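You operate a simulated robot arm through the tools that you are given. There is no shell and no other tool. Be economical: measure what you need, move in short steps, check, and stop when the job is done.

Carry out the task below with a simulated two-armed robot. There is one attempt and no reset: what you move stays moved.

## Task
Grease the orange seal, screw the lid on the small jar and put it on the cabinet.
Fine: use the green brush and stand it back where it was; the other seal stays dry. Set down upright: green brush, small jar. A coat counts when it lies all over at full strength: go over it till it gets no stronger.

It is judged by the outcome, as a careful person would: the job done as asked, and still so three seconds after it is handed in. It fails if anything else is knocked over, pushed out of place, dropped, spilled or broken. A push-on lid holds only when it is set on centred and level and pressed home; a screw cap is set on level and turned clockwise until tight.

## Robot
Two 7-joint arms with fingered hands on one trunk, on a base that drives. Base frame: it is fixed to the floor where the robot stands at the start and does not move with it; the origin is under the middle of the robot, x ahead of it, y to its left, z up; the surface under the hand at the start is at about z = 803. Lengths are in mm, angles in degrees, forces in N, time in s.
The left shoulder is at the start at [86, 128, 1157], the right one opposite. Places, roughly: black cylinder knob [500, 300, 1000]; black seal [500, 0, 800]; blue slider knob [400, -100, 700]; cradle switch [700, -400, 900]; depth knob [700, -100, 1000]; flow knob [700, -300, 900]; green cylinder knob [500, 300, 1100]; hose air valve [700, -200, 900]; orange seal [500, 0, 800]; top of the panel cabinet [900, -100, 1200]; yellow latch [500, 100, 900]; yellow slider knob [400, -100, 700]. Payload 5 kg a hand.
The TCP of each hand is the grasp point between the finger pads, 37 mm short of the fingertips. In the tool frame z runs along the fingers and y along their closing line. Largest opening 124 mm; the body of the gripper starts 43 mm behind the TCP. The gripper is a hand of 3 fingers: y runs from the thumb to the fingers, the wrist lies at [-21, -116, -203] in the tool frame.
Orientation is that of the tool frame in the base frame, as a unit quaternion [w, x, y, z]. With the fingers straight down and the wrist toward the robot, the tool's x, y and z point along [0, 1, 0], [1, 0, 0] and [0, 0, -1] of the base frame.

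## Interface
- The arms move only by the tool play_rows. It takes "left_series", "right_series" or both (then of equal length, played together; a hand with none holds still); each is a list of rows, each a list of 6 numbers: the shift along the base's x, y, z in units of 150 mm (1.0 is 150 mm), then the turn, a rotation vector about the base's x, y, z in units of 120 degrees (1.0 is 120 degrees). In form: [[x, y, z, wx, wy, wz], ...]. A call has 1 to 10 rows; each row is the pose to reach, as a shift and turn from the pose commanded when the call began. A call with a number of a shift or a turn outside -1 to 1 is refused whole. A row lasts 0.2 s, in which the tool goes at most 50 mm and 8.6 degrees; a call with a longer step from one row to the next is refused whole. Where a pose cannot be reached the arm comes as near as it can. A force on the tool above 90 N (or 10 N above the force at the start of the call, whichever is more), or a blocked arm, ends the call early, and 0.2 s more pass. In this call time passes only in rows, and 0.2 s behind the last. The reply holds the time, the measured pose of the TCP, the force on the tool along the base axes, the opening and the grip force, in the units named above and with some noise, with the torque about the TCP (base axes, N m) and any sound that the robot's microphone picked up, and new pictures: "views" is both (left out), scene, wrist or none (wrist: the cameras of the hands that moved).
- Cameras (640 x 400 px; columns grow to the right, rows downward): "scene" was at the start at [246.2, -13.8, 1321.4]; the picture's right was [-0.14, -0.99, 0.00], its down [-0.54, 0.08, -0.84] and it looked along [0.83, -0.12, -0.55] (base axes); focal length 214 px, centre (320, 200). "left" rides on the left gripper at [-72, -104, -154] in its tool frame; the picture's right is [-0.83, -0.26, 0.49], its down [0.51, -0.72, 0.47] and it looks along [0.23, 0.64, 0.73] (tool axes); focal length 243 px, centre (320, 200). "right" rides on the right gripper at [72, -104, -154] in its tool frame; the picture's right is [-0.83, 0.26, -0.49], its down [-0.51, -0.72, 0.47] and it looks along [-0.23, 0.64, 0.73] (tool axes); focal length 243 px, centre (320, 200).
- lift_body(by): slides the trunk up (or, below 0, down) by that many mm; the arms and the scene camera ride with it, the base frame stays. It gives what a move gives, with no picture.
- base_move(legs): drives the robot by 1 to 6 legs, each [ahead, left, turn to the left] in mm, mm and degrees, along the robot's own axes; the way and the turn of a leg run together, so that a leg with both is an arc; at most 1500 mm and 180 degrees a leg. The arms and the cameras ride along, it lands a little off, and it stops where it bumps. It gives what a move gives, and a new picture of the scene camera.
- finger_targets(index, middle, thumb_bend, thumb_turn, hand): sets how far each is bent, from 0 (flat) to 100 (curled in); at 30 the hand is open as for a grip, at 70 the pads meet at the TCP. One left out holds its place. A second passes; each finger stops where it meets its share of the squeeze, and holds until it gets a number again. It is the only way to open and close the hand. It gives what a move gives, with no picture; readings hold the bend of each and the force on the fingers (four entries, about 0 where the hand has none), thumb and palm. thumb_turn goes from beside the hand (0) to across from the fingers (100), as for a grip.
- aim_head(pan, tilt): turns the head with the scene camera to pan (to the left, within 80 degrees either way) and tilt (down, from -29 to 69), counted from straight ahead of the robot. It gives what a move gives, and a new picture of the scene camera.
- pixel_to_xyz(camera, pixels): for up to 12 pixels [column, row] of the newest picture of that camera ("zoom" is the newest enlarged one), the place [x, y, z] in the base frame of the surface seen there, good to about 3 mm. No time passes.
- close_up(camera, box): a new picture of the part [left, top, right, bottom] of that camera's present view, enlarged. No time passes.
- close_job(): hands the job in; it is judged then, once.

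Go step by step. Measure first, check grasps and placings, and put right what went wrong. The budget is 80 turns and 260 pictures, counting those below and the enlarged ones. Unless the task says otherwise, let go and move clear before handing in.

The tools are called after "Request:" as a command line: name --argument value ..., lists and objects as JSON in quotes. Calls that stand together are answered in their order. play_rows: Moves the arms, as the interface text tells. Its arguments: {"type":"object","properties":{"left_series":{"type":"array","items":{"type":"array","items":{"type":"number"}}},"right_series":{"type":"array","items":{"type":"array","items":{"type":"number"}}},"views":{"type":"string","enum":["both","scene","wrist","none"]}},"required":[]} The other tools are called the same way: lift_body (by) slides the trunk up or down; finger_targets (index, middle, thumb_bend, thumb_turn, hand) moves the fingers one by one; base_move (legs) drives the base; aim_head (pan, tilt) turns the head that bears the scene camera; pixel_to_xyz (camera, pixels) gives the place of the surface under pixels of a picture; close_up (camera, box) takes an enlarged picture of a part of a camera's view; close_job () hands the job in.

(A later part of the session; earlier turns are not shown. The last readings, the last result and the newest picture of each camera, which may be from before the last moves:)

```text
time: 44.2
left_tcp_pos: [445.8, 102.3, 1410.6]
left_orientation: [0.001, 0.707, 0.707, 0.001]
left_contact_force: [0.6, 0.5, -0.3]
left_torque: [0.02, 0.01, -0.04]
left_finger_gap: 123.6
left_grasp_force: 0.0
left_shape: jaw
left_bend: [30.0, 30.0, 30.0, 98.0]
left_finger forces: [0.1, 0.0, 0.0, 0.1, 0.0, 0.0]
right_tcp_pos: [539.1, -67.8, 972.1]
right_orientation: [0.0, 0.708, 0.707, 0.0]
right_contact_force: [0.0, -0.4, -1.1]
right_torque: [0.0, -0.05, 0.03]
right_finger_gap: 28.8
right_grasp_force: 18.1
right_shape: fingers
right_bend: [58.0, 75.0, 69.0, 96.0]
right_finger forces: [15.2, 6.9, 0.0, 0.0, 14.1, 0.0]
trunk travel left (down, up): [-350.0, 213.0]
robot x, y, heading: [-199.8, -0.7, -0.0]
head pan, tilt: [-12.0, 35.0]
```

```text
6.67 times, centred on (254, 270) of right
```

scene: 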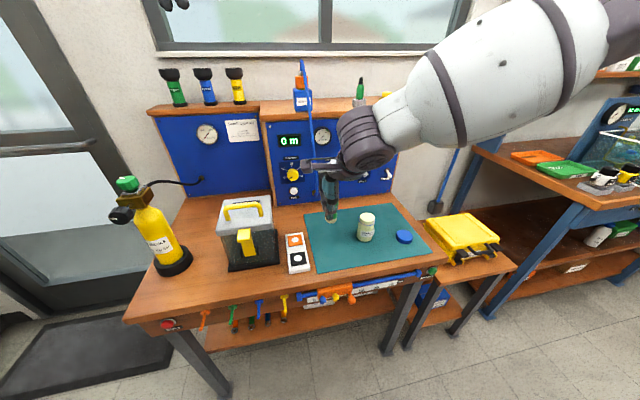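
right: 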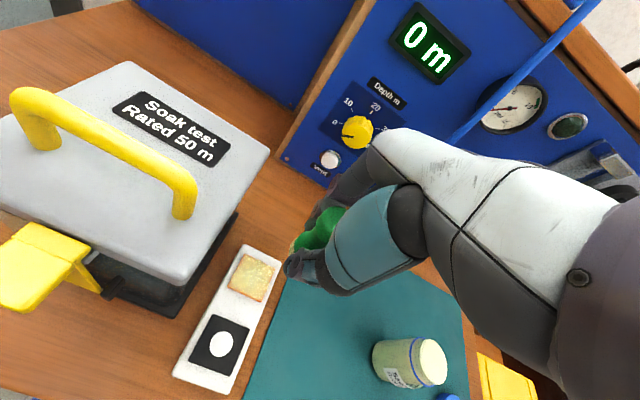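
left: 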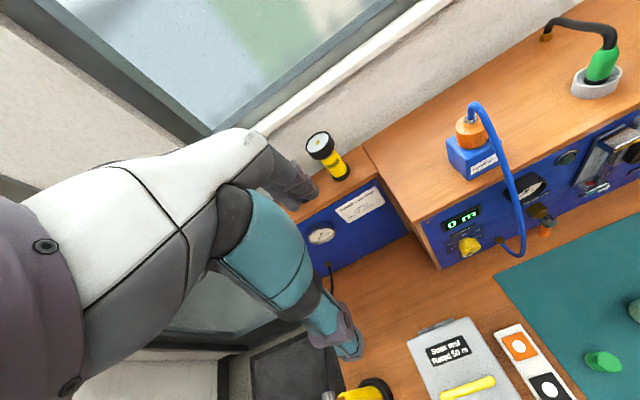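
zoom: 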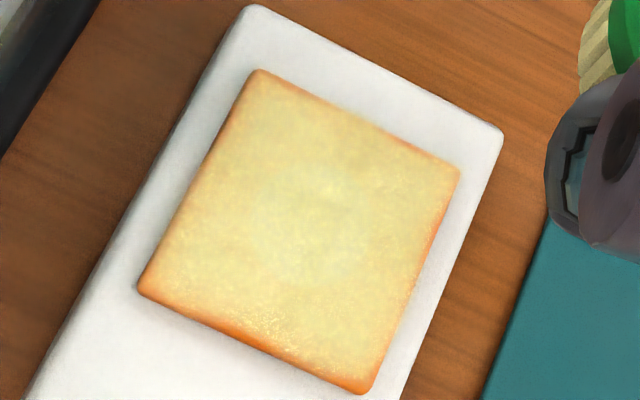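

The edges look a touch thinner, so I'll do one wider loop (±19 mm, still well clear of the black seal).

Request:
play_rows --right_series '[[0, 0.1, -0.3, 0, 0, 0], [0, 0.1, -0.6, 0, 0, 0], [0, 0.1, -0.71, 0, 0, 0]]' --views "none"

Request:
play_rows --right_series '[[-0.13, 0, 0, 0, 0, 0], [-0.13, -0.13, 0, 0, 0, 0], [0, -0.13, 0, 0, 0, 0], [0.13, -0.13, 0, 0, 0, 0], [0.13, 0, 0, 0, 0, 0], [0.13, 0.11, 0, 0, 0, 0], [0, 0.12, 0, 0, 0, 0], [-0.13, 0.11, 0, 0, 0, 0], [-0.13, 0, 0, 0, 0, 0], [0, 0, 0, 0, 0, 0]]' --views "none"

Request:
play_rows --right_series '[[0, 0.12, 0, 0, 0, 0], [-0.13, 0.12, 0, 0, 0, 0], [-0.13, 0, 0, 0, 0, 0], [-0.13, -0.13, 0, 0, 0, 0], [0, -0.13, 0, 0, 0, 0], [0.13, -0.13, 0, 0, 0, 0], [0.13, 0, 0, 0, 0, 0], [0.13, 0.11, 0, 0, 0, 0], [0, 0.05, 0, 0, 0, 0], [0, 0, 0, 0, 0, 0]]' --views "none"

Request:
play_rows --right_series '[[0, 0, 0.1, 0, 0, 0], [0, 0, 0.4, 0, 0, 0], [0, -0.1, 0.7, 0, 0, 0]]' --views "none"

Request:
close_up --camera "scene" --box '[282, 228, 308, 252]'

Request:
close_up --camera "right" --box '[222, 240, 286, 300]'

```text
time: 45.0
left_tcp_pos: [448.0, 103.0, 1409.7]
left_orientation: [0.0, 0.708, 0.707, 0.0]
left_contact_force: [0.7, -0.1, 0.0]
left_torque: [0.0, -0.02, 0.0]
left_finger_gap: 123.8
left_grasp_force: 0.0
left_shape: jaw
left_bend: [30.0, 30.0, 30.0, 98.0]
left_finger forces: [0.1, 0.0, 0.1, 0.1, 0.1, 0.0]
right_tcp_pos: [542.6, -52.4, 868.2]
right_orientation: [0.0, 0.708, 0.706, 0.0]
right_contact_force: [-0.7, -1.0, 0.7]
right_torque: [0.0, 0.01, -0.04]
right_finger_gap: 28.8
right_grasp_force: 18.3
right_shape: fingers
right_bend: [58.0, 75.0, 69.0, 96.0]
right_finger forces: [15.4, 7.4, 0.1, 0.0, 14.2, 0.0]
trunk travel left (down, up): [-350.0, 213.0]
robot x, y, heading: [-203.2, 1.6, -0.1]
head pan, tilt: [-12.0, 35.0]
```

```text
time: 47.2
left_tcp_pos: [448.1, 102.0, 1409.2]
left_orientation: [0.0, 0.708, 0.707, 0.0]
left_contact_force: [1.3, 1.0, 0.0]
left_torque: [0.01, 0.01, 0.01]
left_finger_gap: 123.6
left_grasp_force: 0.1
left_shape: jaw
left_bend: [30.0, 30.0, 30.0, 98.0]
left_finger forces: [0.0, 0.0, 0.0, 0.0, 0.0, 0.1]
right_tcp_pos: [542.5, -51.6, 868.1]
right_orientation: [0.0, 0.707, 0.707, 0.001]
right_contact_force: [-4.3, -0.2, 5.1]
right_torque: [0.09, 0.11, 0.06]
right_finger_gap: 28.4
right_grasp_force: 19.3
right_shape: fingers
right_bend: [58.0, 75.0, 69.0, 96.0]
right_finger forces: [14.5, 8.7, 0.1, 0.0, 16.2, 0.0]
trunk travel left (down, up): [-350.0, 213.0]
robot x, y, heading: [-202.1, -2.7, -0.1]
head pan, tilt: [-12.0, 35.0]
```

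```text
time: 49.5
left_tcp_pos: [447.9, 103.3, 1408.4]
left_orientation: [-0.001, 0.708, 0.706, 0.0]
left_contact_force: [-0.2, -0.1, 0.6]
left_torque: [0.0, 0.0, -0.03]
left_finger_gap: 123.5
left_grasp_force: 0.1
left_shape: jaw
left_bend: [30.0, 30.0, 30.0, 98.0]
left_finger forces: [0.0, 0.1, 0.0, 0.1, 0.0, 0.1]
right_tcp_pos: [540.3, -51.1, 866.7]
right_orientation: [0.0, 0.708, 0.707, 0.0]
right_contact_force: [-2.7, 2.3, 6.4]
right_torque: [0.2, -0.01, 0.1]
right_finger_gap: 28.6
right_grasp_force: 19.6
right_shape: fingers
right_bend: [57.0, 75.0, 69.0, 96.0]
right_finger forces: [15.4, 7.2, 0.0, 0.0, 15.6, 0.0]
trunk travel left (down, up): [-350.0, 213.0]
robot x, y, heading: [-197.5, -3.3, -0.1]
head pan, tilt: [-12.0, 35.0]
```

```text
time: 50.2
left_tcp_pos: [445.1, 102.6, 1411.3]
left_orientation: [0.001, 0.707, 0.707, 0.001]
left_contact_force: [-0.5, -0.1, -0.3]
left_torque: [0.01, -0.01, -0.02]
left_finger_gap: 123.6
left_grasp_force: 0.0
left_shape: jaw
left_bend: [30.0, 30.0, 30.0, 98.0]
left_finger forces: [0.0, 0.0, 0.0, 0.1, 0.0, 0.0]
right_tcp_pos: [537.1, -69.8, 973.7]
right_orientation: [-0.001, 0.708, 0.706, 0.0]
right_contact_force: [-0.6, -0.4, -1.9]
right_torque: [-0.04, -0.01, 0.0]
right_finger_gap: 28.8
right_grasp_force: 17.2
right_shape: fingers
right_bend: [57.0, 75.0, 69.0, 96.0]
right_finger forces: [14.9, 6.6, 0.0, 0.0, 13.7, 0.1]
trunk travel left (down, up): [-350.0, 213.0]
robot x, y, heading: [-204.1, -2.2, -0.2]
head pan, tilt: [-12.0, 35.0]
```

```text
16.00 times, centred on (295, 240) of scene
```

zoom: 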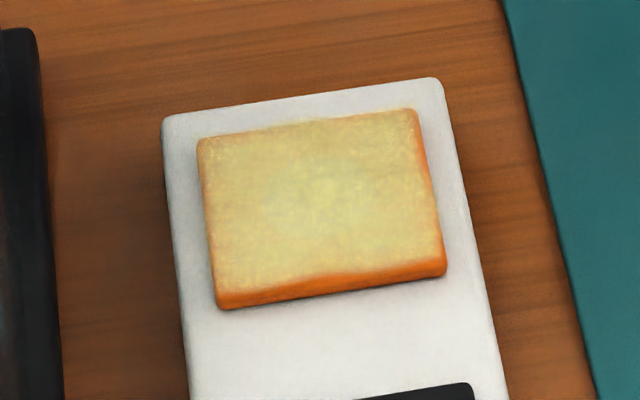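

```text
6.67 times, centred on (254, 270) of right
```

zoom: 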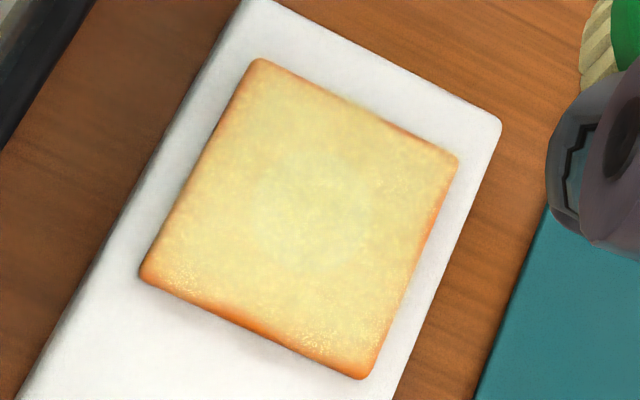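

No further strengthening, so the coat is complete. Taking the brush back above its original spot (481,-143).

Request:
play_rows --right_series '[[-0.1, -0.2, 0, 0, 0, 0], [-0.22, -0.4, 0, 0, 0, 0], [-0.36, -0.545, -0.1, 0, 0, 0], [-0.36, -0.545, -0.4, 0, 0, 0], [-0.36, -0.545, -0.6, 0, 0, 0]]' --views "wrist"

Request:
close_up --camera "scene" --box '[290, 200, 386, 260]'

Request:
close_up --camera "right" --box '[200, 180, 360, 280]'

```text
time: 51.5
left_tcp_pos: [448.9, 101.8, 1408.5]
left_orientation: [-0.001, 0.707, 0.707, -0.001]
left_contact_force: [-0.4, 0.0, 0.3]
left_torque: [-0.02, 0.02, 0.0]
left_finger_gap: 123.5
left_grasp_force: 0.0
left_shape: jaw
left_bend: [30.0, 30.0, 30.0, 98.0]
left_finger forces: [0.0, 0.0, 0.0, 0.1, 0.1, 0.0]
right_tcp_pos: [489.4, -149.3, 881.1]
right_orientation: [0.001, 0.708, 0.707, 0.001]
right_contact_force: [-0.4, -0.8, -0.1]
right_torque: [0.01, 0.0, 0.0]
right_finger_gap: 28.6
right_grasp_force: 16.9
right_shape: fingers
right_bend: [57.0, 75.0, 69.0, 96.0]
right_finger forces: [14.7, 6.5, 0.1, 0.1, 13.5, 0.1]
trunk travel left (down, up): [-350.0, 213.0]
robot x, y, heading: [-207.3, -3.4, -0.0]
head pan, tilt: [-12.0, 35.0]
```

right: 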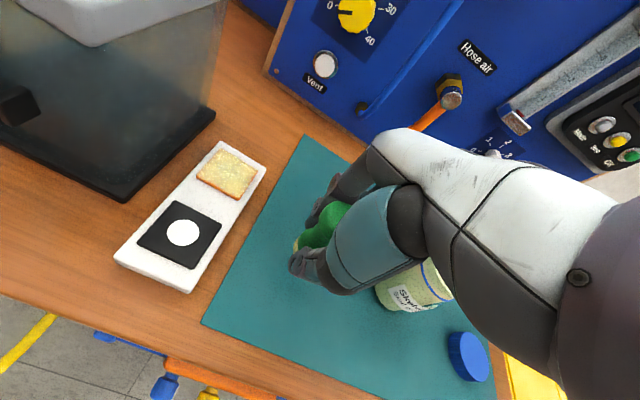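

```text
6.67 times, centred on (338, 230) of scene
```

zoom: 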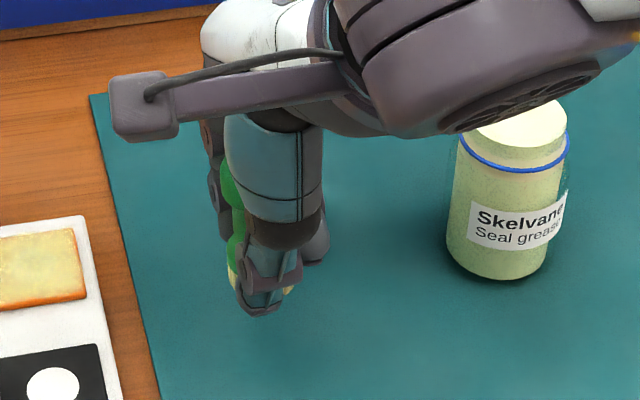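

```text
4.00 times, centred on (280, 230) of right
```

zoom: 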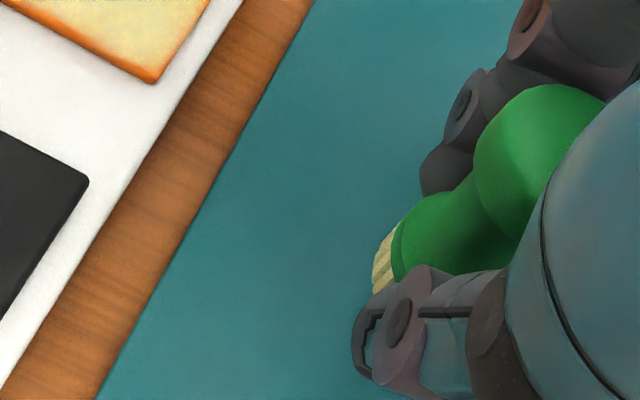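

Measuring the held brush to correct its offset.

Request:
pixel_to_xyz --camera "zoom" --pixels '[[382, 265], [400, 250], [480, 160], [540, 100], [500, 130], [530, 140]]'

Request:
close_up --camera "scene" --box '[310, 215, 350, 255]'

Request:
pixel_to_xyz --camera "zoom" --pixels '[[225, 205], [235, 100], [235, 150], [338, 205]]'

```text
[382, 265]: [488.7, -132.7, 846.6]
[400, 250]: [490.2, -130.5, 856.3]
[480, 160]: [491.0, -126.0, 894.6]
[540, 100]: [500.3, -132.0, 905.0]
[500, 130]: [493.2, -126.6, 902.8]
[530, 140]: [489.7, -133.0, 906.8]
```

```text
10.00 times, centred on (330, 235) of scene
```

zoom: 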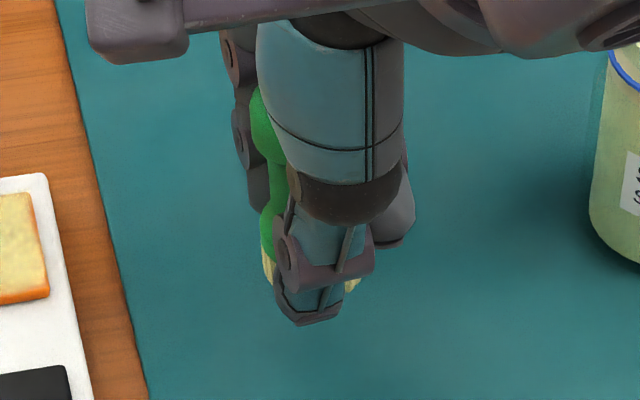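

```text
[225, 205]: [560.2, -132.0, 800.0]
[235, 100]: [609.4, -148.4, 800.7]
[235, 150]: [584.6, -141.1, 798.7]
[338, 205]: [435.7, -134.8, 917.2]
```

Bristle centre is about (488,-146). Correcting (−6,+3) and lowering onto the mat.

Request:
play_rows --right_series '[[-0.04, 0.02, -0.1, 0, 0, 0], [-0.04, 0.02, -0.17, 0, 0, 0], [-0.04, 0.02, -0.2, 0, 0, 0]]' --views "none"

Request:
close_up --camera "scene" --box '[310, 215, 350, 255]'

```text
time: 52.2
left_tcp_pos: [448.0, 102.4, 1408.8]
left_orientation: [0.0, 0.708, 0.707, 0.0]
left_contact_force: [-0.4, -0.9, 0.2]
left_torque: [-0.01, -0.01, 0.02]
left_finger_gap: 123.7
left_grasp_force: 0.1
left_shape: jaw
left_bend: [30.0, 30.0, 30.0, 98.0]
left_finger forces: [0.0, 0.1, 0.0, 0.0, 0.1, 0.1]
right_tcp_pos: [481.0, -146.4, 851.3]
right_orientation: [0.0, 0.708, 0.706, 0.0]
right_contact_force: [-0.2, -0.2, -0.2]
right_torque: [0.0, -0.01, -0.08]
right_finger_gap: 28.7
right_grasp_force: 17.1
right_shape: fingers
right_bend: [57.0, 75.0, 69.0, 96.0]
right_finger forces: [14.7, 6.5, 0.0, 0.0, 13.3, 0.0]
trunk travel left (down, up): [-350.0, 213.0]
robot x, y, heading: [-202.0, 0.0, -0.1]
head pan, tilt: [-12.0, 35.0]
```

```text
10.00 times, centred on (330, 235) of scene
```

zoom: 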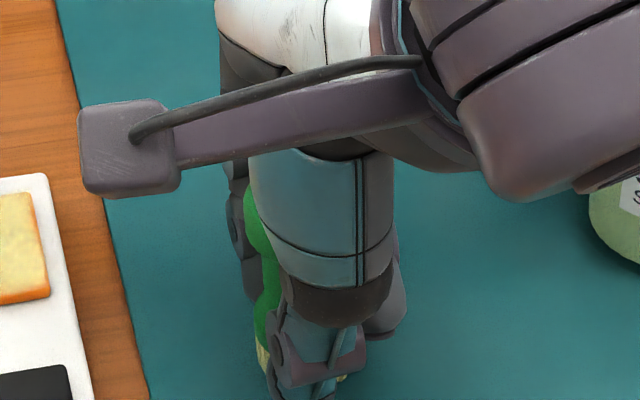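

Almost no contact yet. Lowering by small steps until it just touches.

Request:
play_rows --right_series '[[0, 0, -0.013, 0, 0, 0], [0, 0, -0.027, 0, 0, 0]]' --views "none"

Request:
close_up --camera "scene" --box '[310, 230, 350, 260]'

```text
time: 52.9
left_tcp_pos: [447.2, 101.8, 1409.0]
left_orientation: [0.0, 0.708, 0.706, 0.0]
left_contact_force: [0.1, -0.4, 1.0]
left_torque: [0.02, -0.04, 0.01]
left_finger_gap: 123.8
left_grasp_force: 0.1
left_shape: jaw
left_bend: [30.0, 30.0, 30.0, 98.0]
left_finger forces: [0.0, 0.1, 0.0, 0.0, 0.0, 0.0]
right_tcp_pos: [482.2, -145.2, 848.1]
right_orientation: [0.001, 0.708, 0.706, 0.0]
right_contact_force: [0.0, 0.0, 4.9]
right_torque: [0.08, -0.1, -0.01]
right_finger_gap: 28.6
right_grasp_force: 17.9
right_shape: fingers
right_bend: [57.0, 75.0, 69.0, 96.0]
right_finger forces: [15.7, 7.6, 0.0, 0.0, 13.9, 0.0]
trunk travel left (down, up): [-350.0, 213.0]
robot x, y, heading: [-202.5, -0.3, -0.2]
head pan, tilt: [-12.0, 35.0]
```

```text
13.33 times, centred on (330, 245) of scene
```

zoom: 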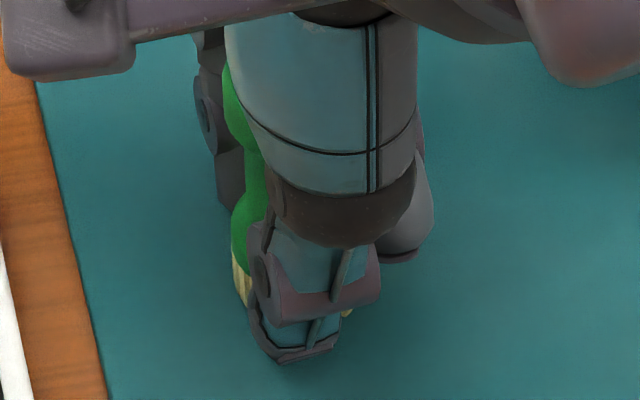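

Touching at 5 N. Releasing in two stages.

Request:
finger_targets --hand "right" --index 52 --middle 68 --thumb_bend 63

Request:
finger_targets --hand "right" --index 30 --middle 30 --thumb_bend 30

Request:
close_up --camera "scene" --box '[300, 210, 364, 260]'

Request:
close_up --camera "right" --box '[220, 160, 380, 280]'

```text
time: 53.9
left_tcp_pos: [448.7, 102.1, 1407.9]
left_orientation: [0.0, 0.708, 0.707, 0.0]
left_contact_force: [0.5, -0.1, 0.1]
left_torque: [-0.02, -0.02, 0.0]
left_finger_gap: 123.7
left_grasp_force: 0.0
left_shape: jaw
left_bend: [30.0, 30.0, 30.0, 98.0]
left_finger forces: [0.0, 0.0, 0.0, 0.0, 0.1, 0.0]
right_tcp_pos: [480.8, -145.2, 846.4]
right_orientation: [0.0, 0.708, 0.706, 0.0]
right_contact_force: [0.7, 0.2, 0.3]
right_torque: [0.02, 0.0, 0.0]
right_finger_gap: 44.1
right_grasp_force: 0.0
right_shape: fingers
right_bend: [52.0, 68.0, 63.0, 97.0]
right_finger forces: [0.0, 0.0, 0.0, 0.0, 0.1, 0.0]
trunk travel left (down, up): [-350.0, 213.0]
robot x, y, heading: [-199.9, -1.0, -0.3]
head pan, tilt: [-12.0, 35.0]
```

```text
time: 54.9
left_tcp_pos: [448.2, 102.0, 1408.0]
left_orientation: [0.0, 0.708, 0.706, 0.0]
left_contact_force: [0.9, 0.8, -0.6]
left_torque: [-0.02, 0.02, 0.0]
left_finger_gap: 123.8
left_grasp_force: 0.1
left_shape: jaw
left_bend: [30.0, 30.0, 30.0, 98.0]
left_finger forces: [0.0, 0.0, 0.0, 0.0, 0.0, 0.0]
right_tcp_pos: [481.6, -145.6, 847.9]
right_orientation: [0.0, 0.707, 0.707, -0.001]
right_contact_force: [0.0, 0.2, -0.2]
right_torque: [-0.02, -0.02, 0.03]
right_finger_gap: 128.2
right_grasp_force: 0.0
right_shape: fingers
right_bend: [30.0, 30.0, 30.0, 97.0]
right_finger forces: [0.0, 0.1, 0.0, 0.0, 0.0, 0.0]
trunk travel left (down, up): [-350.0, 213.0]
robot x, y, heading: [-202.6, -1.3, 0.1]
head pan, tilt: [-12.0, 35.0]
```

```text
8.00 times, centred on (332, 235) of scene
```

zoom: 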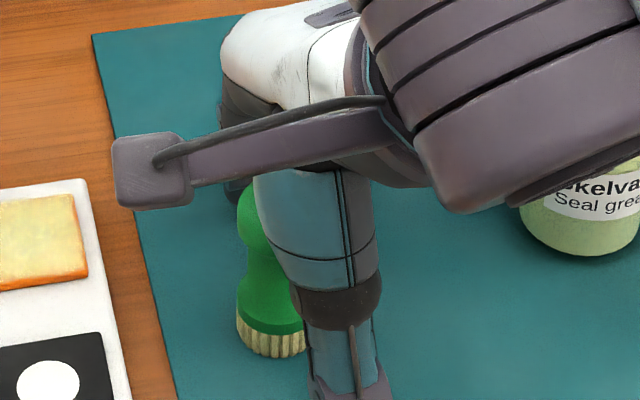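

```text
3.33 times, centred on (300, 220) of right
```

zoom: 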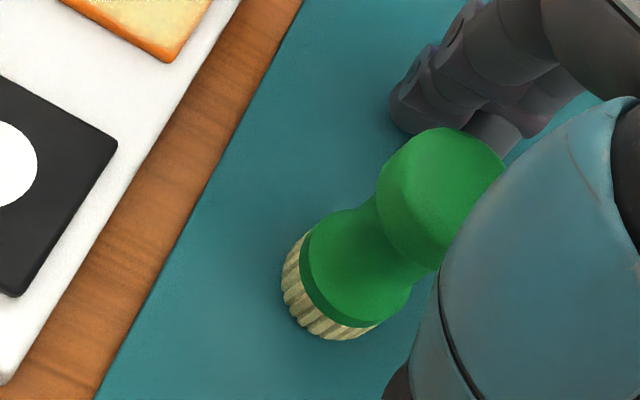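

Brush stands upright and released. Raising the hand clear and measuring where it stands.

Request:
play_rows --right_series '[[0, 0, 0.2, 0, 0, 0], [0, 0, 0.5, 0, 0, 0], [0, 0, 0.8, 0, 0, 0], [0, -0.3, 1, 0, 0, 0], [0, -0.6, 1, 0, 0, 0]]' --views "wrist"

Request:
close_up --camera "scene" --box '[290, 200, 370, 260]'

Request:
close_up --camera "scene" --box '[340, 200, 420, 260]'

Request:
pixel_to_xyz --camera "zoom" --pixels '[[471, 284], [510, 268], [545, 284], [510, 300]]'

```text
refused: row 4 steps farther than a row can; nothing moved
```

```text
6.67 times, centred on (330, 230) of scene
```

zoom: 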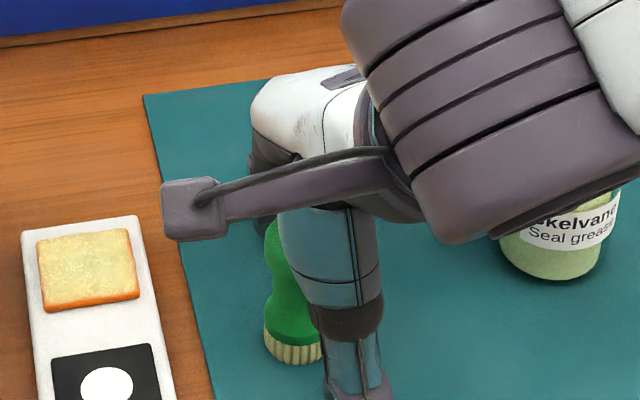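

```text
6.67 times, centred on (380, 230) of scene
```

zoom: 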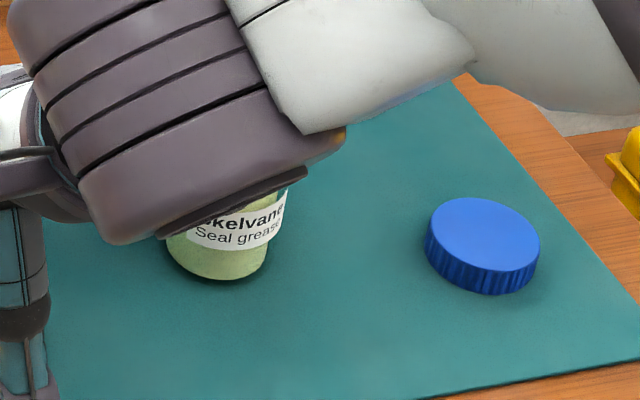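

```text
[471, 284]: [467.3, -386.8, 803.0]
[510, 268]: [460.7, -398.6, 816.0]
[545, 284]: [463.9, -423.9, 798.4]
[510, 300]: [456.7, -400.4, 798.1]
```

I'll redo the raise with smaller steps, moving toward the lid, then inspect brush and lid.

Request:
play_rows --right_series '[[0, 0, 0.2, 0, 0, 0], [0, 0, 0.5, 0, 0, 0], [0, 0, 0.8, 0, 0, 0], [0, -0.2, 1, 0, 0, 0], [0, -0.5, 1, 0, 0, 0], [0, -0.8, 1, 0, 0, 0], [0, -1, 1, 0, 0, 0]]' --views "none"

Request:
play_rows --right_series '[[0, -0.3, 0, 0, 0, 0], [0, -0.6, 0, 0, 0, 0], [0, -0.68, 0, 0, 0, 0]]' --views "wrist"

Request:
close_up --camera "scene" --box '[280, 200, 376, 270]'

Request:
close_up --camera "scene" --box '[340, 200, 420, 260]'

Request:
pixel_to_xyz --camera "zoom" --pixels '[[483, 232], [483, 205], [483, 260], [430, 232], [535, 240], [483, 285], [180, 135]]'

Request:
pixel_to_xyz --camera "scene" --pixels '[[331, 236], [331, 238], [331, 253], [367, 217]]'

```text
time: 56.5
left_tcp_pos: [447.8, 101.6, 1409.8]
left_orientation: [-0.001, 0.708, 0.706, 0.0]
left_contact_force: [0.1, -0.2, 0.6]
left_torque: [0.04, -0.03, 0.01]
left_finger_gap: 123.9
left_grasp_force: 0.1
left_shape: jaw
left_bend: [30.0, 30.0, 30.0, 98.0]
left_finger forces: [0.0, 0.0, 0.1, 0.1, 0.0, 0.1]
right_tcp_pos: [479.8, -296.9, 997.4]
right_orientation: [-0.001, 0.708, 0.706, 0.001]
right_contact_force: [-0.4, -0.3, 0.8]
right_torque: [0.03, -0.01, -0.02]
right_finger_gap: 128.6
right_grasp_force: 0.0
right_shape: fingers
right_bend: [30.0, 30.0, 30.0, 97.0]
right_finger forces: [0.1, 0.0, 0.1, 0.0, 0.0, 0.1]
trunk travel left (down, up): [-350.0, 213.0]
robot x, y, heading: [-201.8, 0.7, 0.0]
head pan, tilt: [-12.0, 35.0]
```

```text
time: 57.2
left_tcp_pos: [448.7, 104.2, 1408.5]
left_orientation: [0.001, 0.707, 0.707, -0.001]
left_contact_force: [0.1, 0.6, 0.1]
left_torque: [-0.05, -0.01, -0.01]
left_finger_gap: 123.7
left_grasp_force: 0.1
left_shape: jaw
left_bend: [30.0, 30.0, 30.0, 98.0]
left_finger forces: [0.0, 0.0, 0.0, 0.1, 0.0, 0.1]
right_tcp_pos: [479.2, -397.5, 995.1]
right_orientation: [0.0, 0.708, 0.706, 0.0]
right_contact_force: [-0.4, 0.8, -0.2]
right_torque: [0.0, 0.01, 0.05]
right_finger_gap: 128.3
right_grasp_force: 0.3
right_shape: fingers
right_bend: [30.0, 30.0, 30.0, 97.0]
right_finger forces: [0.0, 0.1, 0.0, 0.0, 0.0, 0.1]
trunk travel left (down, up): [-350.0, 213.0]
robot x, y, heading: [-200.1, 1.6, -0.2]
head pan, tilt: [-12.0, 35.0]
```

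right: 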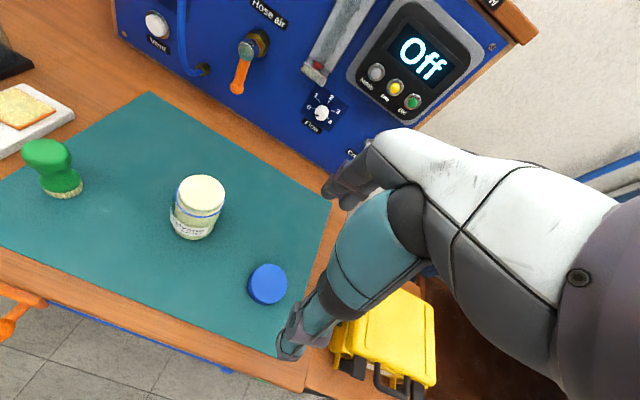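

```text
5.71 times, centred on (328, 235) of scene
```

zoom: 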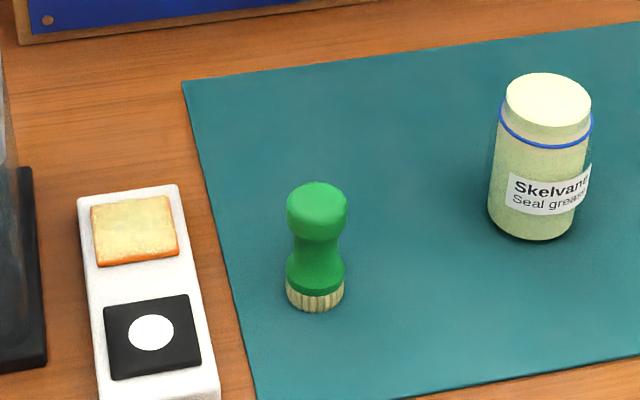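

```text
6.67 times, centred on (380, 230) of scene
```

zoom: 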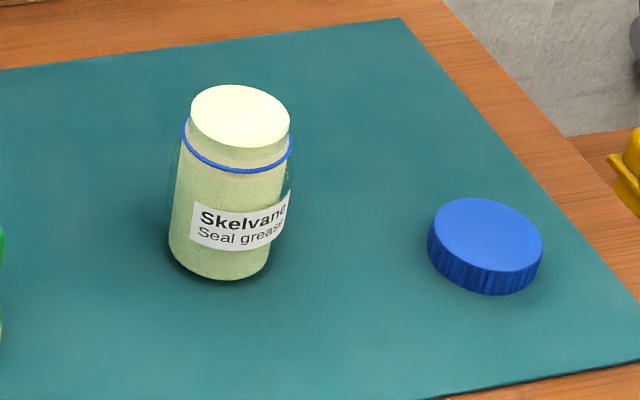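

```text
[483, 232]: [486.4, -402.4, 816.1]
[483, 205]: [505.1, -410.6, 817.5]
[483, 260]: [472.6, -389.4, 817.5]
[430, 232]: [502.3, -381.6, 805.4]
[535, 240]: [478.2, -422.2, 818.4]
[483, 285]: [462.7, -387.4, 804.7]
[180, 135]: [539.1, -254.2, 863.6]
```

```text
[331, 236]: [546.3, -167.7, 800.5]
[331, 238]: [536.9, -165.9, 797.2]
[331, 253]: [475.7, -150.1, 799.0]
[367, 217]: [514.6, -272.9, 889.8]
```

The brush is back upright within ~8 mm of its spot. Lid centre is (486,-400), top 817.5, ~56 mm wide. Descending over the lid.

Request:
play_rows --right_series '[[0.04, -0.015, -0.25, 0, 0, 0], [0.04, -0.015, -0.55, 0, 0, 0], [0.04, -0.015, -0.8, 0, 0, 0]]' --views "wrist"

Request:
close_up --camera "right" --box '[200, 180, 440, 330]'

Request:
close_up --camera "scene" --box '[350, 180, 446, 260]'

```text
time: 58.0
left_tcp_pos: [449.4, 102.3, 1407.2]
left_orientation: [-0.001, 0.708, 0.706, 0.0]
left_contact_force: [-0.1, -0.5, 0.4]
left_torque: [-0.01, 0.0, 0.0]
left_finger_gap: 123.9
left_grasp_force: 0.0
left_shape: jaw
left_bend: [30.0, 30.0, 30.0, 98.0]
left_finger forces: [0.0, 0.0, 0.0, 0.0, 0.1, 0.1]
right_tcp_pos: [484.8, -399.3, 880.1]
right_orientation: [-0.001, 0.708, 0.707, 0.001]
right_contact_force: [-0.2, -0.3, -0.7]
right_torque: [0.03, 0.03, -0.03]
right_finger_gap: 128.6
right_grasp_force: 0.1
right_shape: fingers
right_bend: [30.0, 30.0, 30.0, 97.0]
right_finger forces: [0.0, 0.0, 0.0, 0.0, 0.0, 0.0]
trunk travel left (down, up): [-350.0, 213.0]
robot x, y, heading: [-202.1, -1.8, -0.1]
head pan, tilt: [-12.0, 35.0]
```

right: 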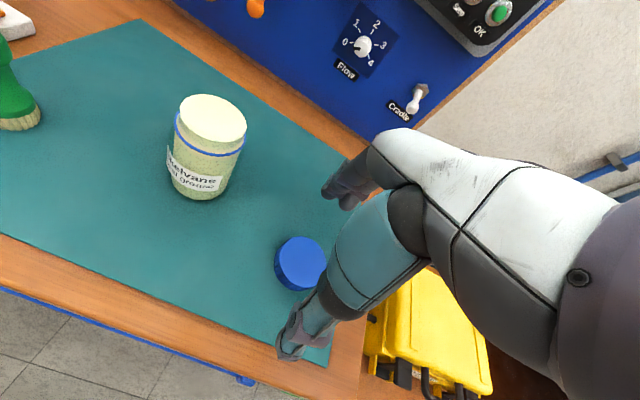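

```text
2.67 times, centred on (320, 255) of right
```

zoom: 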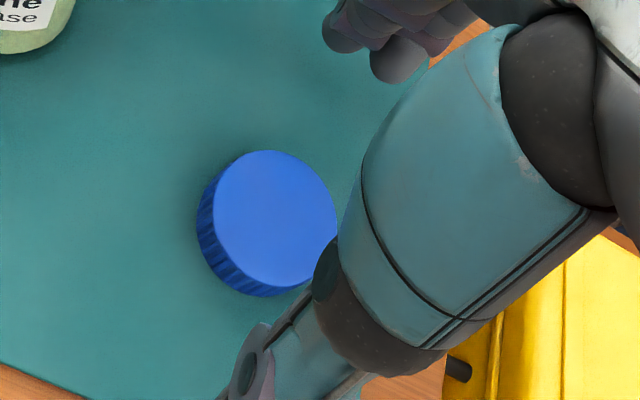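

```text
5.00 times, centred on (398, 220) of scene
```

zoom: 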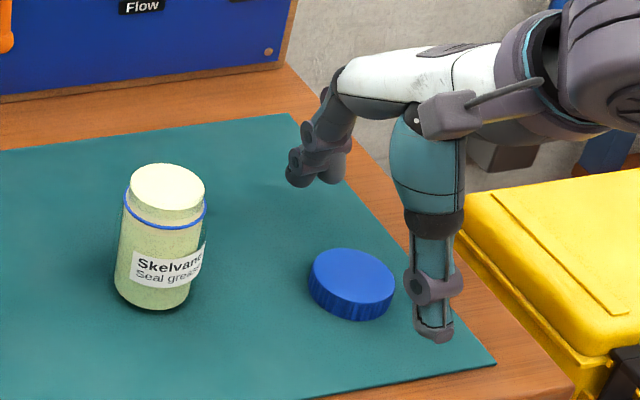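

Checking lid centre from the wrist camera (undistorted zoom).

Request:
close_up --camera "right" --box '[200, 180, 440, 330]'

Request:
pixel_to_xyz --camera "zoom" --pixels '[[275, 217], [275, 158], [275, 280], [218, 217], [330, 225], [235, 175], [315, 265]]'

```text
2.67 times, centred on (320, 255) of right
```

zoom: 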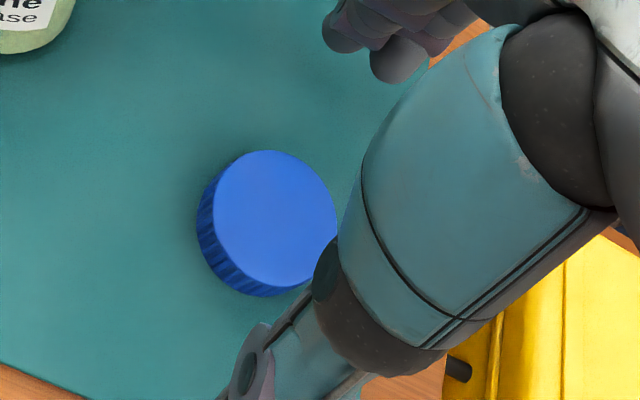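

```text
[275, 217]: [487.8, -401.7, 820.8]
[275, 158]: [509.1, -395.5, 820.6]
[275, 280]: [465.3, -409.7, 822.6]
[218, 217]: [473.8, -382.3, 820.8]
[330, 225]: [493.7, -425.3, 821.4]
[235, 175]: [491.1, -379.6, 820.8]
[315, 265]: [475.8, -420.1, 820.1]
```

Lid centre (488,-402). Lowering to z≈842 and closing on it.

Request:
play_rows --right_series '[[0.02, -0.018, -0.15, 0, 0, 0], [0.02, -0.018, -0.25, 0, 0, 0]]' --views "none"

Request:
finger_targets --hand "right" --index 65 --middle 65 --thumb_bend 65

Request:
close_up --camera "right" --box '[200, 150, 440, 300]'

Request:
close_up --camera "scene" --box '[360, 200, 456, 260]'

```text
time: 58.6
left_tcp_pos: [447.1, 102.0, 1408.5]
left_orientation: [0.0, 0.708, 0.706, 0.0]
left_contact_force: [-0.2, 0.1, -0.1]
left_torque: [-0.05, 0.0, 0.01]
left_finger_gap: 123.9
left_grasp_force: 0.1
left_shape: jaw
left_bend: [30.0, 30.0, 30.0, 98.0]
left_finger forces: [0.0, 0.0, 0.0, 0.0, 0.0, 0.1]
right_tcp_pos: [489.5, -404.3, 841.6]
right_orientation: [0.0, 0.708, 0.706, 0.0]
right_contact_force: [0.2, 0.0, 0.8]
right_torque: [-0.06, -0.03, 0.02]
right_finger_gap: 128.6
right_grasp_force: 0.0
right_shape: fingers
right_bend: [30.0, 30.0, 30.0, 97.0]
right_finger forces: [0.1, 0.4, 0.1, 0.1, 0.0, 0.1]
trunk travel left (down, up): [-350.0, 213.0]
robot x, y, heading: [-199.8, -1.6, -0.2]
head pan, tilt: [-12.0, 35.0]
```

```text
time: 59.6
left_tcp_pos: [446.8, 105.2, 1409.5]
left_orientation: [0.0, 0.708, 0.707, 0.0]
left_contact_force: [-0.7, -1.1, -1.2]
left_torque: [0.04, 0.01, -0.03]
left_finger_gap: 123.9
left_grasp_force: 0.1
left_shape: jaw
left_bend: [30.0, 30.0, 30.0, 98.0]
left_finger forces: [0.0, 0.0, 0.1, 0.0, 0.1, 0.0]
right_tcp_pos: [489.5, -402.2, 843.6]
right_orientation: [0.003, 0.708, 0.706, 0.002]
right_contact_force: [11.3, 2.0, 24.7]
right_torque: [-0.02, -1.81, 0.18]
right_finger_gap: 49.9
right_grasp_force: 20.1
right_shape: fingers
right_bend: [55.0, 38.0, 59.0, 97.0]
right_finger forces: [15.5, 17.3, 0.1, 0.1, 9.4, 0.1]
trunk travel left (down, up): [-350.0, 213.0]
robot x, y, heading: [-204.4, 0.2, -0.1]
head pan, tilt: [-12.0, 35.0]
```

```text
2.67 times, centred on (320, 225) of right
```

zoom: 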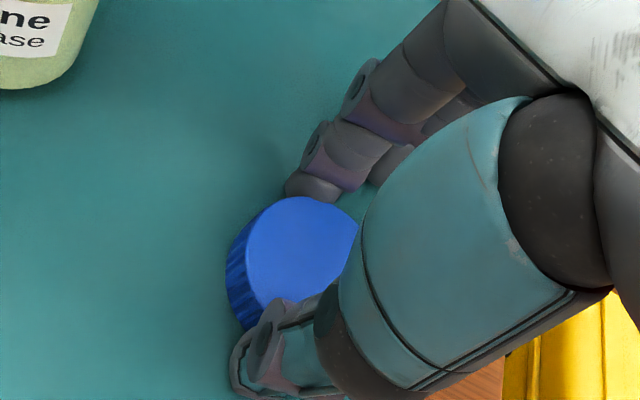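

```text
6.67 times, centred on (408, 230) of scene
```

zoom: 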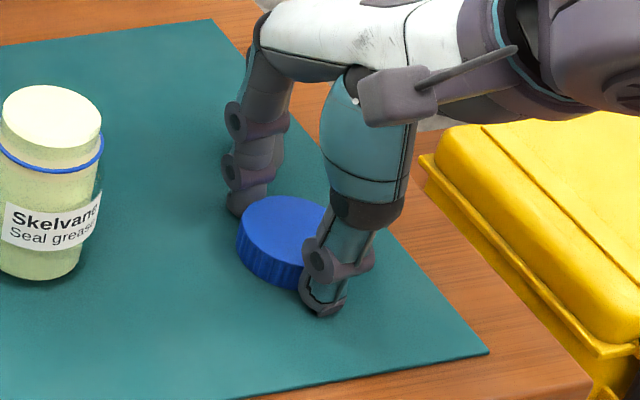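

The middle finger was blocked at 38 with 25 N upward, so the fingertips touched the mat. Opening, raising 7 mm and re-closing.

Request:
finger_targets --hand "right" --index 40 --middle 38 --thumb_bend 42

Request:
play_rows --right_series '[[0, 0, 0.03, 0, 0, 0], [0, 0, 0.055, 0, 0, 0]]' --views "none"

Request:
finger_targets --hand "right" --index 65 --middle 65 --thumb_bend 65

Request:
close_up --camera "right" --box '[200, 150, 440, 300]'

Request:
close_up --camera "scene" --box '[360, 200, 456, 260]'

```text
time: 60.6
left_tcp_pos: [444.7, 105.0, 1410.5]
left_orientation: [0.002, 0.708, 0.707, 0.0]
left_contact_force: [0.1, -0.2, 0.1]
left_torque: [0.0, 0.02, -0.01]
left_finger_gap: 123.8
left_grasp_force: 0.0
left_shape: jaw
left_bend: [30.0, 30.0, 30.0, 98.0]
left_finger forces: [0.0, 0.1, 0.0, 0.0, 0.1, 0.1]
right_tcp_pos: [486.8, -401.7, 844.2]
right_orientation: [0.002, 0.708, 0.707, 0.0]
right_contact_force: [-10.2, 5.5, 26.3]
right_torque: [0.46, -0.69, 0.36]
right_finger_gap: 74.5
right_grasp_force: 13.5
right_shape: fingers
right_bend: [51.0, 38.0, 42.0, 97.0]
right_finger forces: [22.1, 3.9, 0.0, 0.0, 0.0, 0.0]
trunk travel left (down, up): [-350.0, 213.0]
robot x, y, heading: [-200.0, -1.1, -0.1]
head pan, tilt: [-12.0, 35.0]
```

```text
time: 61.2
left_tcp_pos: [450.2, 102.1, 1408.1]
left_orientation: [-0.001, 0.708, 0.706, 0.0]
left_contact_force: [0.3, 0.3, 0.3]
left_torque: [0.0, 0.01, -0.01]
left_finger_gap: 123.7
left_grasp_force: 0.0
left_shape: jaw
left_bend: [30.0, 30.0, 30.0, 98.0]
left_finger forces: [0.1, 0.0, 0.0, 0.0, 0.1, 0.0]
right_tcp_pos: [488.4, -404.3, 847.8]
right_orientation: [0.0, 0.709, 0.706, -0.001]
right_contact_force: [-0.4, -0.9, 0.6]
right_torque: [0.02, -0.01, -0.02]
right_finger_gap: 95.0
right_grasp_force: 0.0
right_shape: fingers
right_bend: [40.0, 38.0, 42.0, 97.0]
right_finger forces: [0.1, 0.1, 0.1, 0.0, 0.0, 0.0]
trunk travel left (down, up): [-350.0, 213.0]
robot x, y, heading: [-203.6, -2.1, -0.2]
head pan, tilt: [-12.0, 35.0]
```

```text
time: 62.2
left_tcp_pos: [447.9, 103.1, 1408.1]
left_orientation: [0.0, 0.707, 0.707, 0.0]
left_contact_force: [0.3, 0.4, 0.2]
left_torque: [-0.01, 0.04, 0.02]
left_finger_gap: 123.8
left_grasp_force: 0.1
left_shape: jaw
left_bend: [30.0, 30.0, 30.0, 98.0]
left_finger forces: [0.1, 0.1, 0.1, 0.0, 0.1, 0.0]
right_tcp_pos: [488.9, -402.3, 849.4]
right_orientation: [0.001, 0.708, 0.706, 0.0]
right_contact_force: [0.1, 0.0, 0.0]
right_torque: [-0.01, -0.01, 0.0]
right_finger_gap: 50.0
right_grasp_force: 13.7
right_shape: fingers
right_bend: [57.0, 61.0, 57.0, 96.0]
right_finger forces: [7.7, 5.6, 0.1, 0.0, 13.5, 0.1]
trunk travel left (down, up): [-350.0, 213.0]
robot x, y, heading: [-202.6, 2.5, -0.1]
head pan, tilt: [-12.0, 35.0]
```

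```text
2.67 times, centred on (320, 225) of right
```

zoom: 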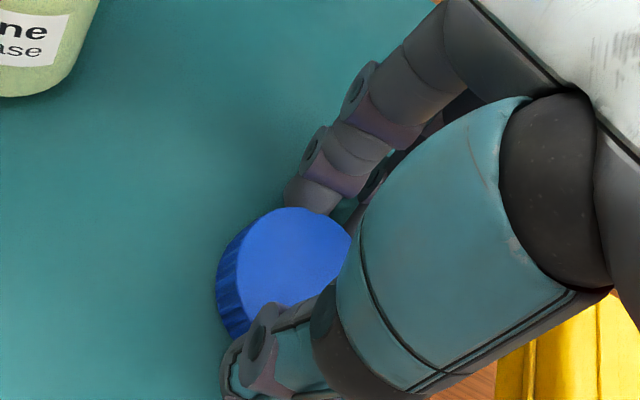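

```text
6.67 times, centred on (408, 230) of scene
```

zoom: 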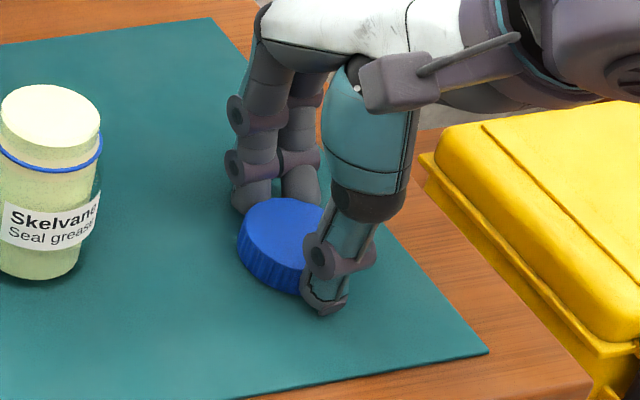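

All three digits now hold the lid (13.7 N). Tightening a little and lifting 90 mm.

Request:
finger_targets --hand "right" --index 72 --middle 72 --thumb_bend 72

Request:
play_rows --right_series '[[0, 0, 0.1, 0, 0, 0], [0, 0, 0.3, 0, 0, 0], [0, 0, 0.6, 0, 0, 0], [0, 0, 0.85, 0, 0, 0]]' --views "wrist"

Request:
close_up --camera "scene" --box '[360, 170, 456, 230]'

Request:
close_up --camera "right" --box '[200, 150, 440, 300]'

Request:
pixel_to_xyz --camera "zoom" --pixels '[[290, 255], [245, 250], [290, 215], [335, 235], [280, 290], [255, 225], [320, 270]]'

```text
time: 63.2
left_tcp_pos: [447.4, 103.1, 1408.0]
left_orientation: [0.0, 0.708, 0.707, 0.0]
left_contact_force: [0.4, -0.1, 0.1]
left_torque: [0.02, -0.03, 0.03]
left_finger_gap: 123.6
left_grasp_force: 0.0
left_shape: jaw
left_bend: [30.0, 30.0, 30.0, 98.0]
left_finger forces: [0.0, 0.0, 0.0, 0.0, 0.0, 0.0]
right_tcp_pos: [489.3, -401.6, 849.8]
right_orientation: [0.0, 0.708, 0.707, -0.001]
right_contact_force: [0.0, -0.5, 0.1]
right_torque: [0.0, 0.01, 0.0]
right_finger_gap: 49.4
right_grasp_force: 20.4
right_shape: fingers
right_bend: [59.0, 63.0, 56.0, 95.0]
right_finger forces: [10.4, 10.8, 0.0, 0.0, 20.6, 0.0]
trunk travel left (down, up): [-350.0, 213.0]
robot x, y, heading: [-201.5, -0.9, -0.0]
head pan, tilt: [-12.0, 35.0]
```

```text
time: 64.2
left_tcp_pos: [448.3, 104.2, 1409.2]
left_orientation: [0.0, 0.708, 0.706, 0.0]
left_contact_force: [0.4, 0.4, -0.2]
left_torque: [-0.01, -0.01, 0.03]
left_finger_gap: 123.8
left_grasp_force: 0.1
left_shape: jaw
left_bend: [30.0, 30.0, 30.0, 98.0]
left_finger forces: [0.0, 0.0, 0.0, 0.0, 0.0, 0.0]
right_tcp_pos: [490.2, -400.6, 976.4]
right_orientation: [0.0, 0.708, 0.706, 0.0]
right_contact_force: [0.6, -0.6, -0.9]
right_torque: [0.01, 0.0, 0.02]
right_finger_gap: 49.1
right_grasp_force: 20.6
right_shape: fingers
right_bend: [59.0, 63.0, 56.0, 95.0]
right_finger forces: [10.4, 10.7, 0.1, 0.1, 20.4, 0.0]
trunk travel left (down, up): [-350.0, 213.0]
robot x, y, heading: [-203.4, 1.8, 0.2]
head pan, tilt: [-12.0, 35.0]
```

right: 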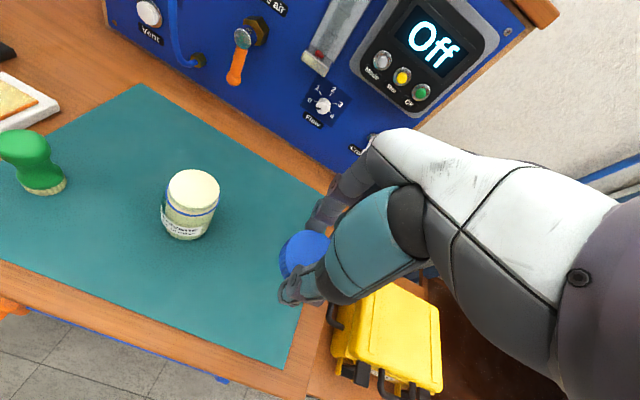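

```text
6.67 times, centred on (408, 200) of scene
```

zoom: 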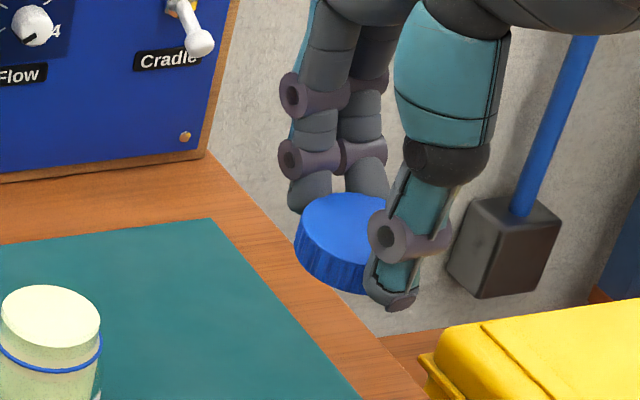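

```text
2.67 times, centred on (320, 225) of right
```

zoom: 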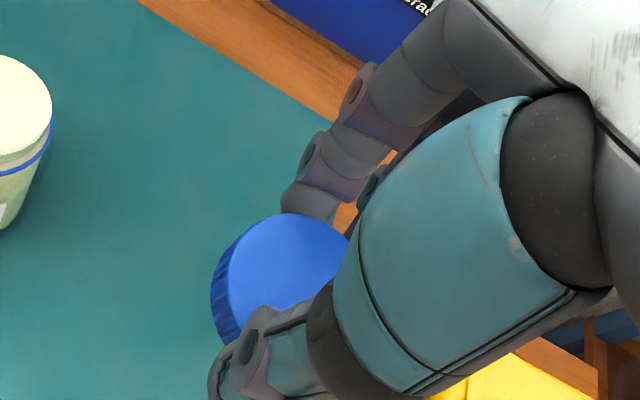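

```text
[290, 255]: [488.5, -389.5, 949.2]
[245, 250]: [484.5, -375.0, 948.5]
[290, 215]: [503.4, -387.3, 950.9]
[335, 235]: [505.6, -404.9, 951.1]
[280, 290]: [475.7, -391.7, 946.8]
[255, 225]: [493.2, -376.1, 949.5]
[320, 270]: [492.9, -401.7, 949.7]
```

The lid is held but appears tilted ~7° (far side higher). Sampling its rim to fix centre and tilt.

Request:
pixel_to_xyz --camera "zoom" --pixels '[[233, 275], [237, 255], [248, 236], [265, 222], [290, 217], [315, 220], [335, 230], [240, 305], [250, 310], [345, 245]]'

Request:
close_up --camera "scene" --box '[392, 190, 432, 220]'

Request:
pixel_to_xyz --camera "zoom" --pixels '[[150, 120], [200, 90], [260, 130], [170, 180], [220, 140], [130, 200], [200, 250]]'

```text
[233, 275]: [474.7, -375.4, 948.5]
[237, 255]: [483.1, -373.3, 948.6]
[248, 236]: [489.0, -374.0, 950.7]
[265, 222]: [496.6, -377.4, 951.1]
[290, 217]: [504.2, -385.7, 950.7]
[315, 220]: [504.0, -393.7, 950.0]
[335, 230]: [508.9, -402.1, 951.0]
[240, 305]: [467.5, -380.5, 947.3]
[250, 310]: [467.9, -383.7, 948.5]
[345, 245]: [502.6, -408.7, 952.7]
```

```text
13.33 times, centred on (412, 205) of scene
```

zoom: 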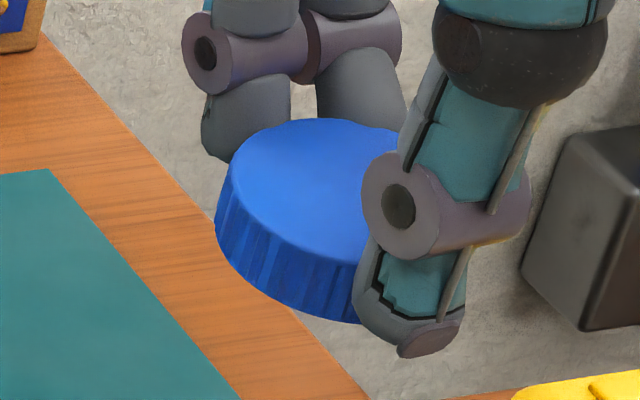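

```text
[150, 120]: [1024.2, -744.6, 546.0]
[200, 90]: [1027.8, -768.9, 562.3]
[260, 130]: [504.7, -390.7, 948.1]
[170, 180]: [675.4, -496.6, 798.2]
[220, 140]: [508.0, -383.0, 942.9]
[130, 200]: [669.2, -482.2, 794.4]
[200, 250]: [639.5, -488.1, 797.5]
```

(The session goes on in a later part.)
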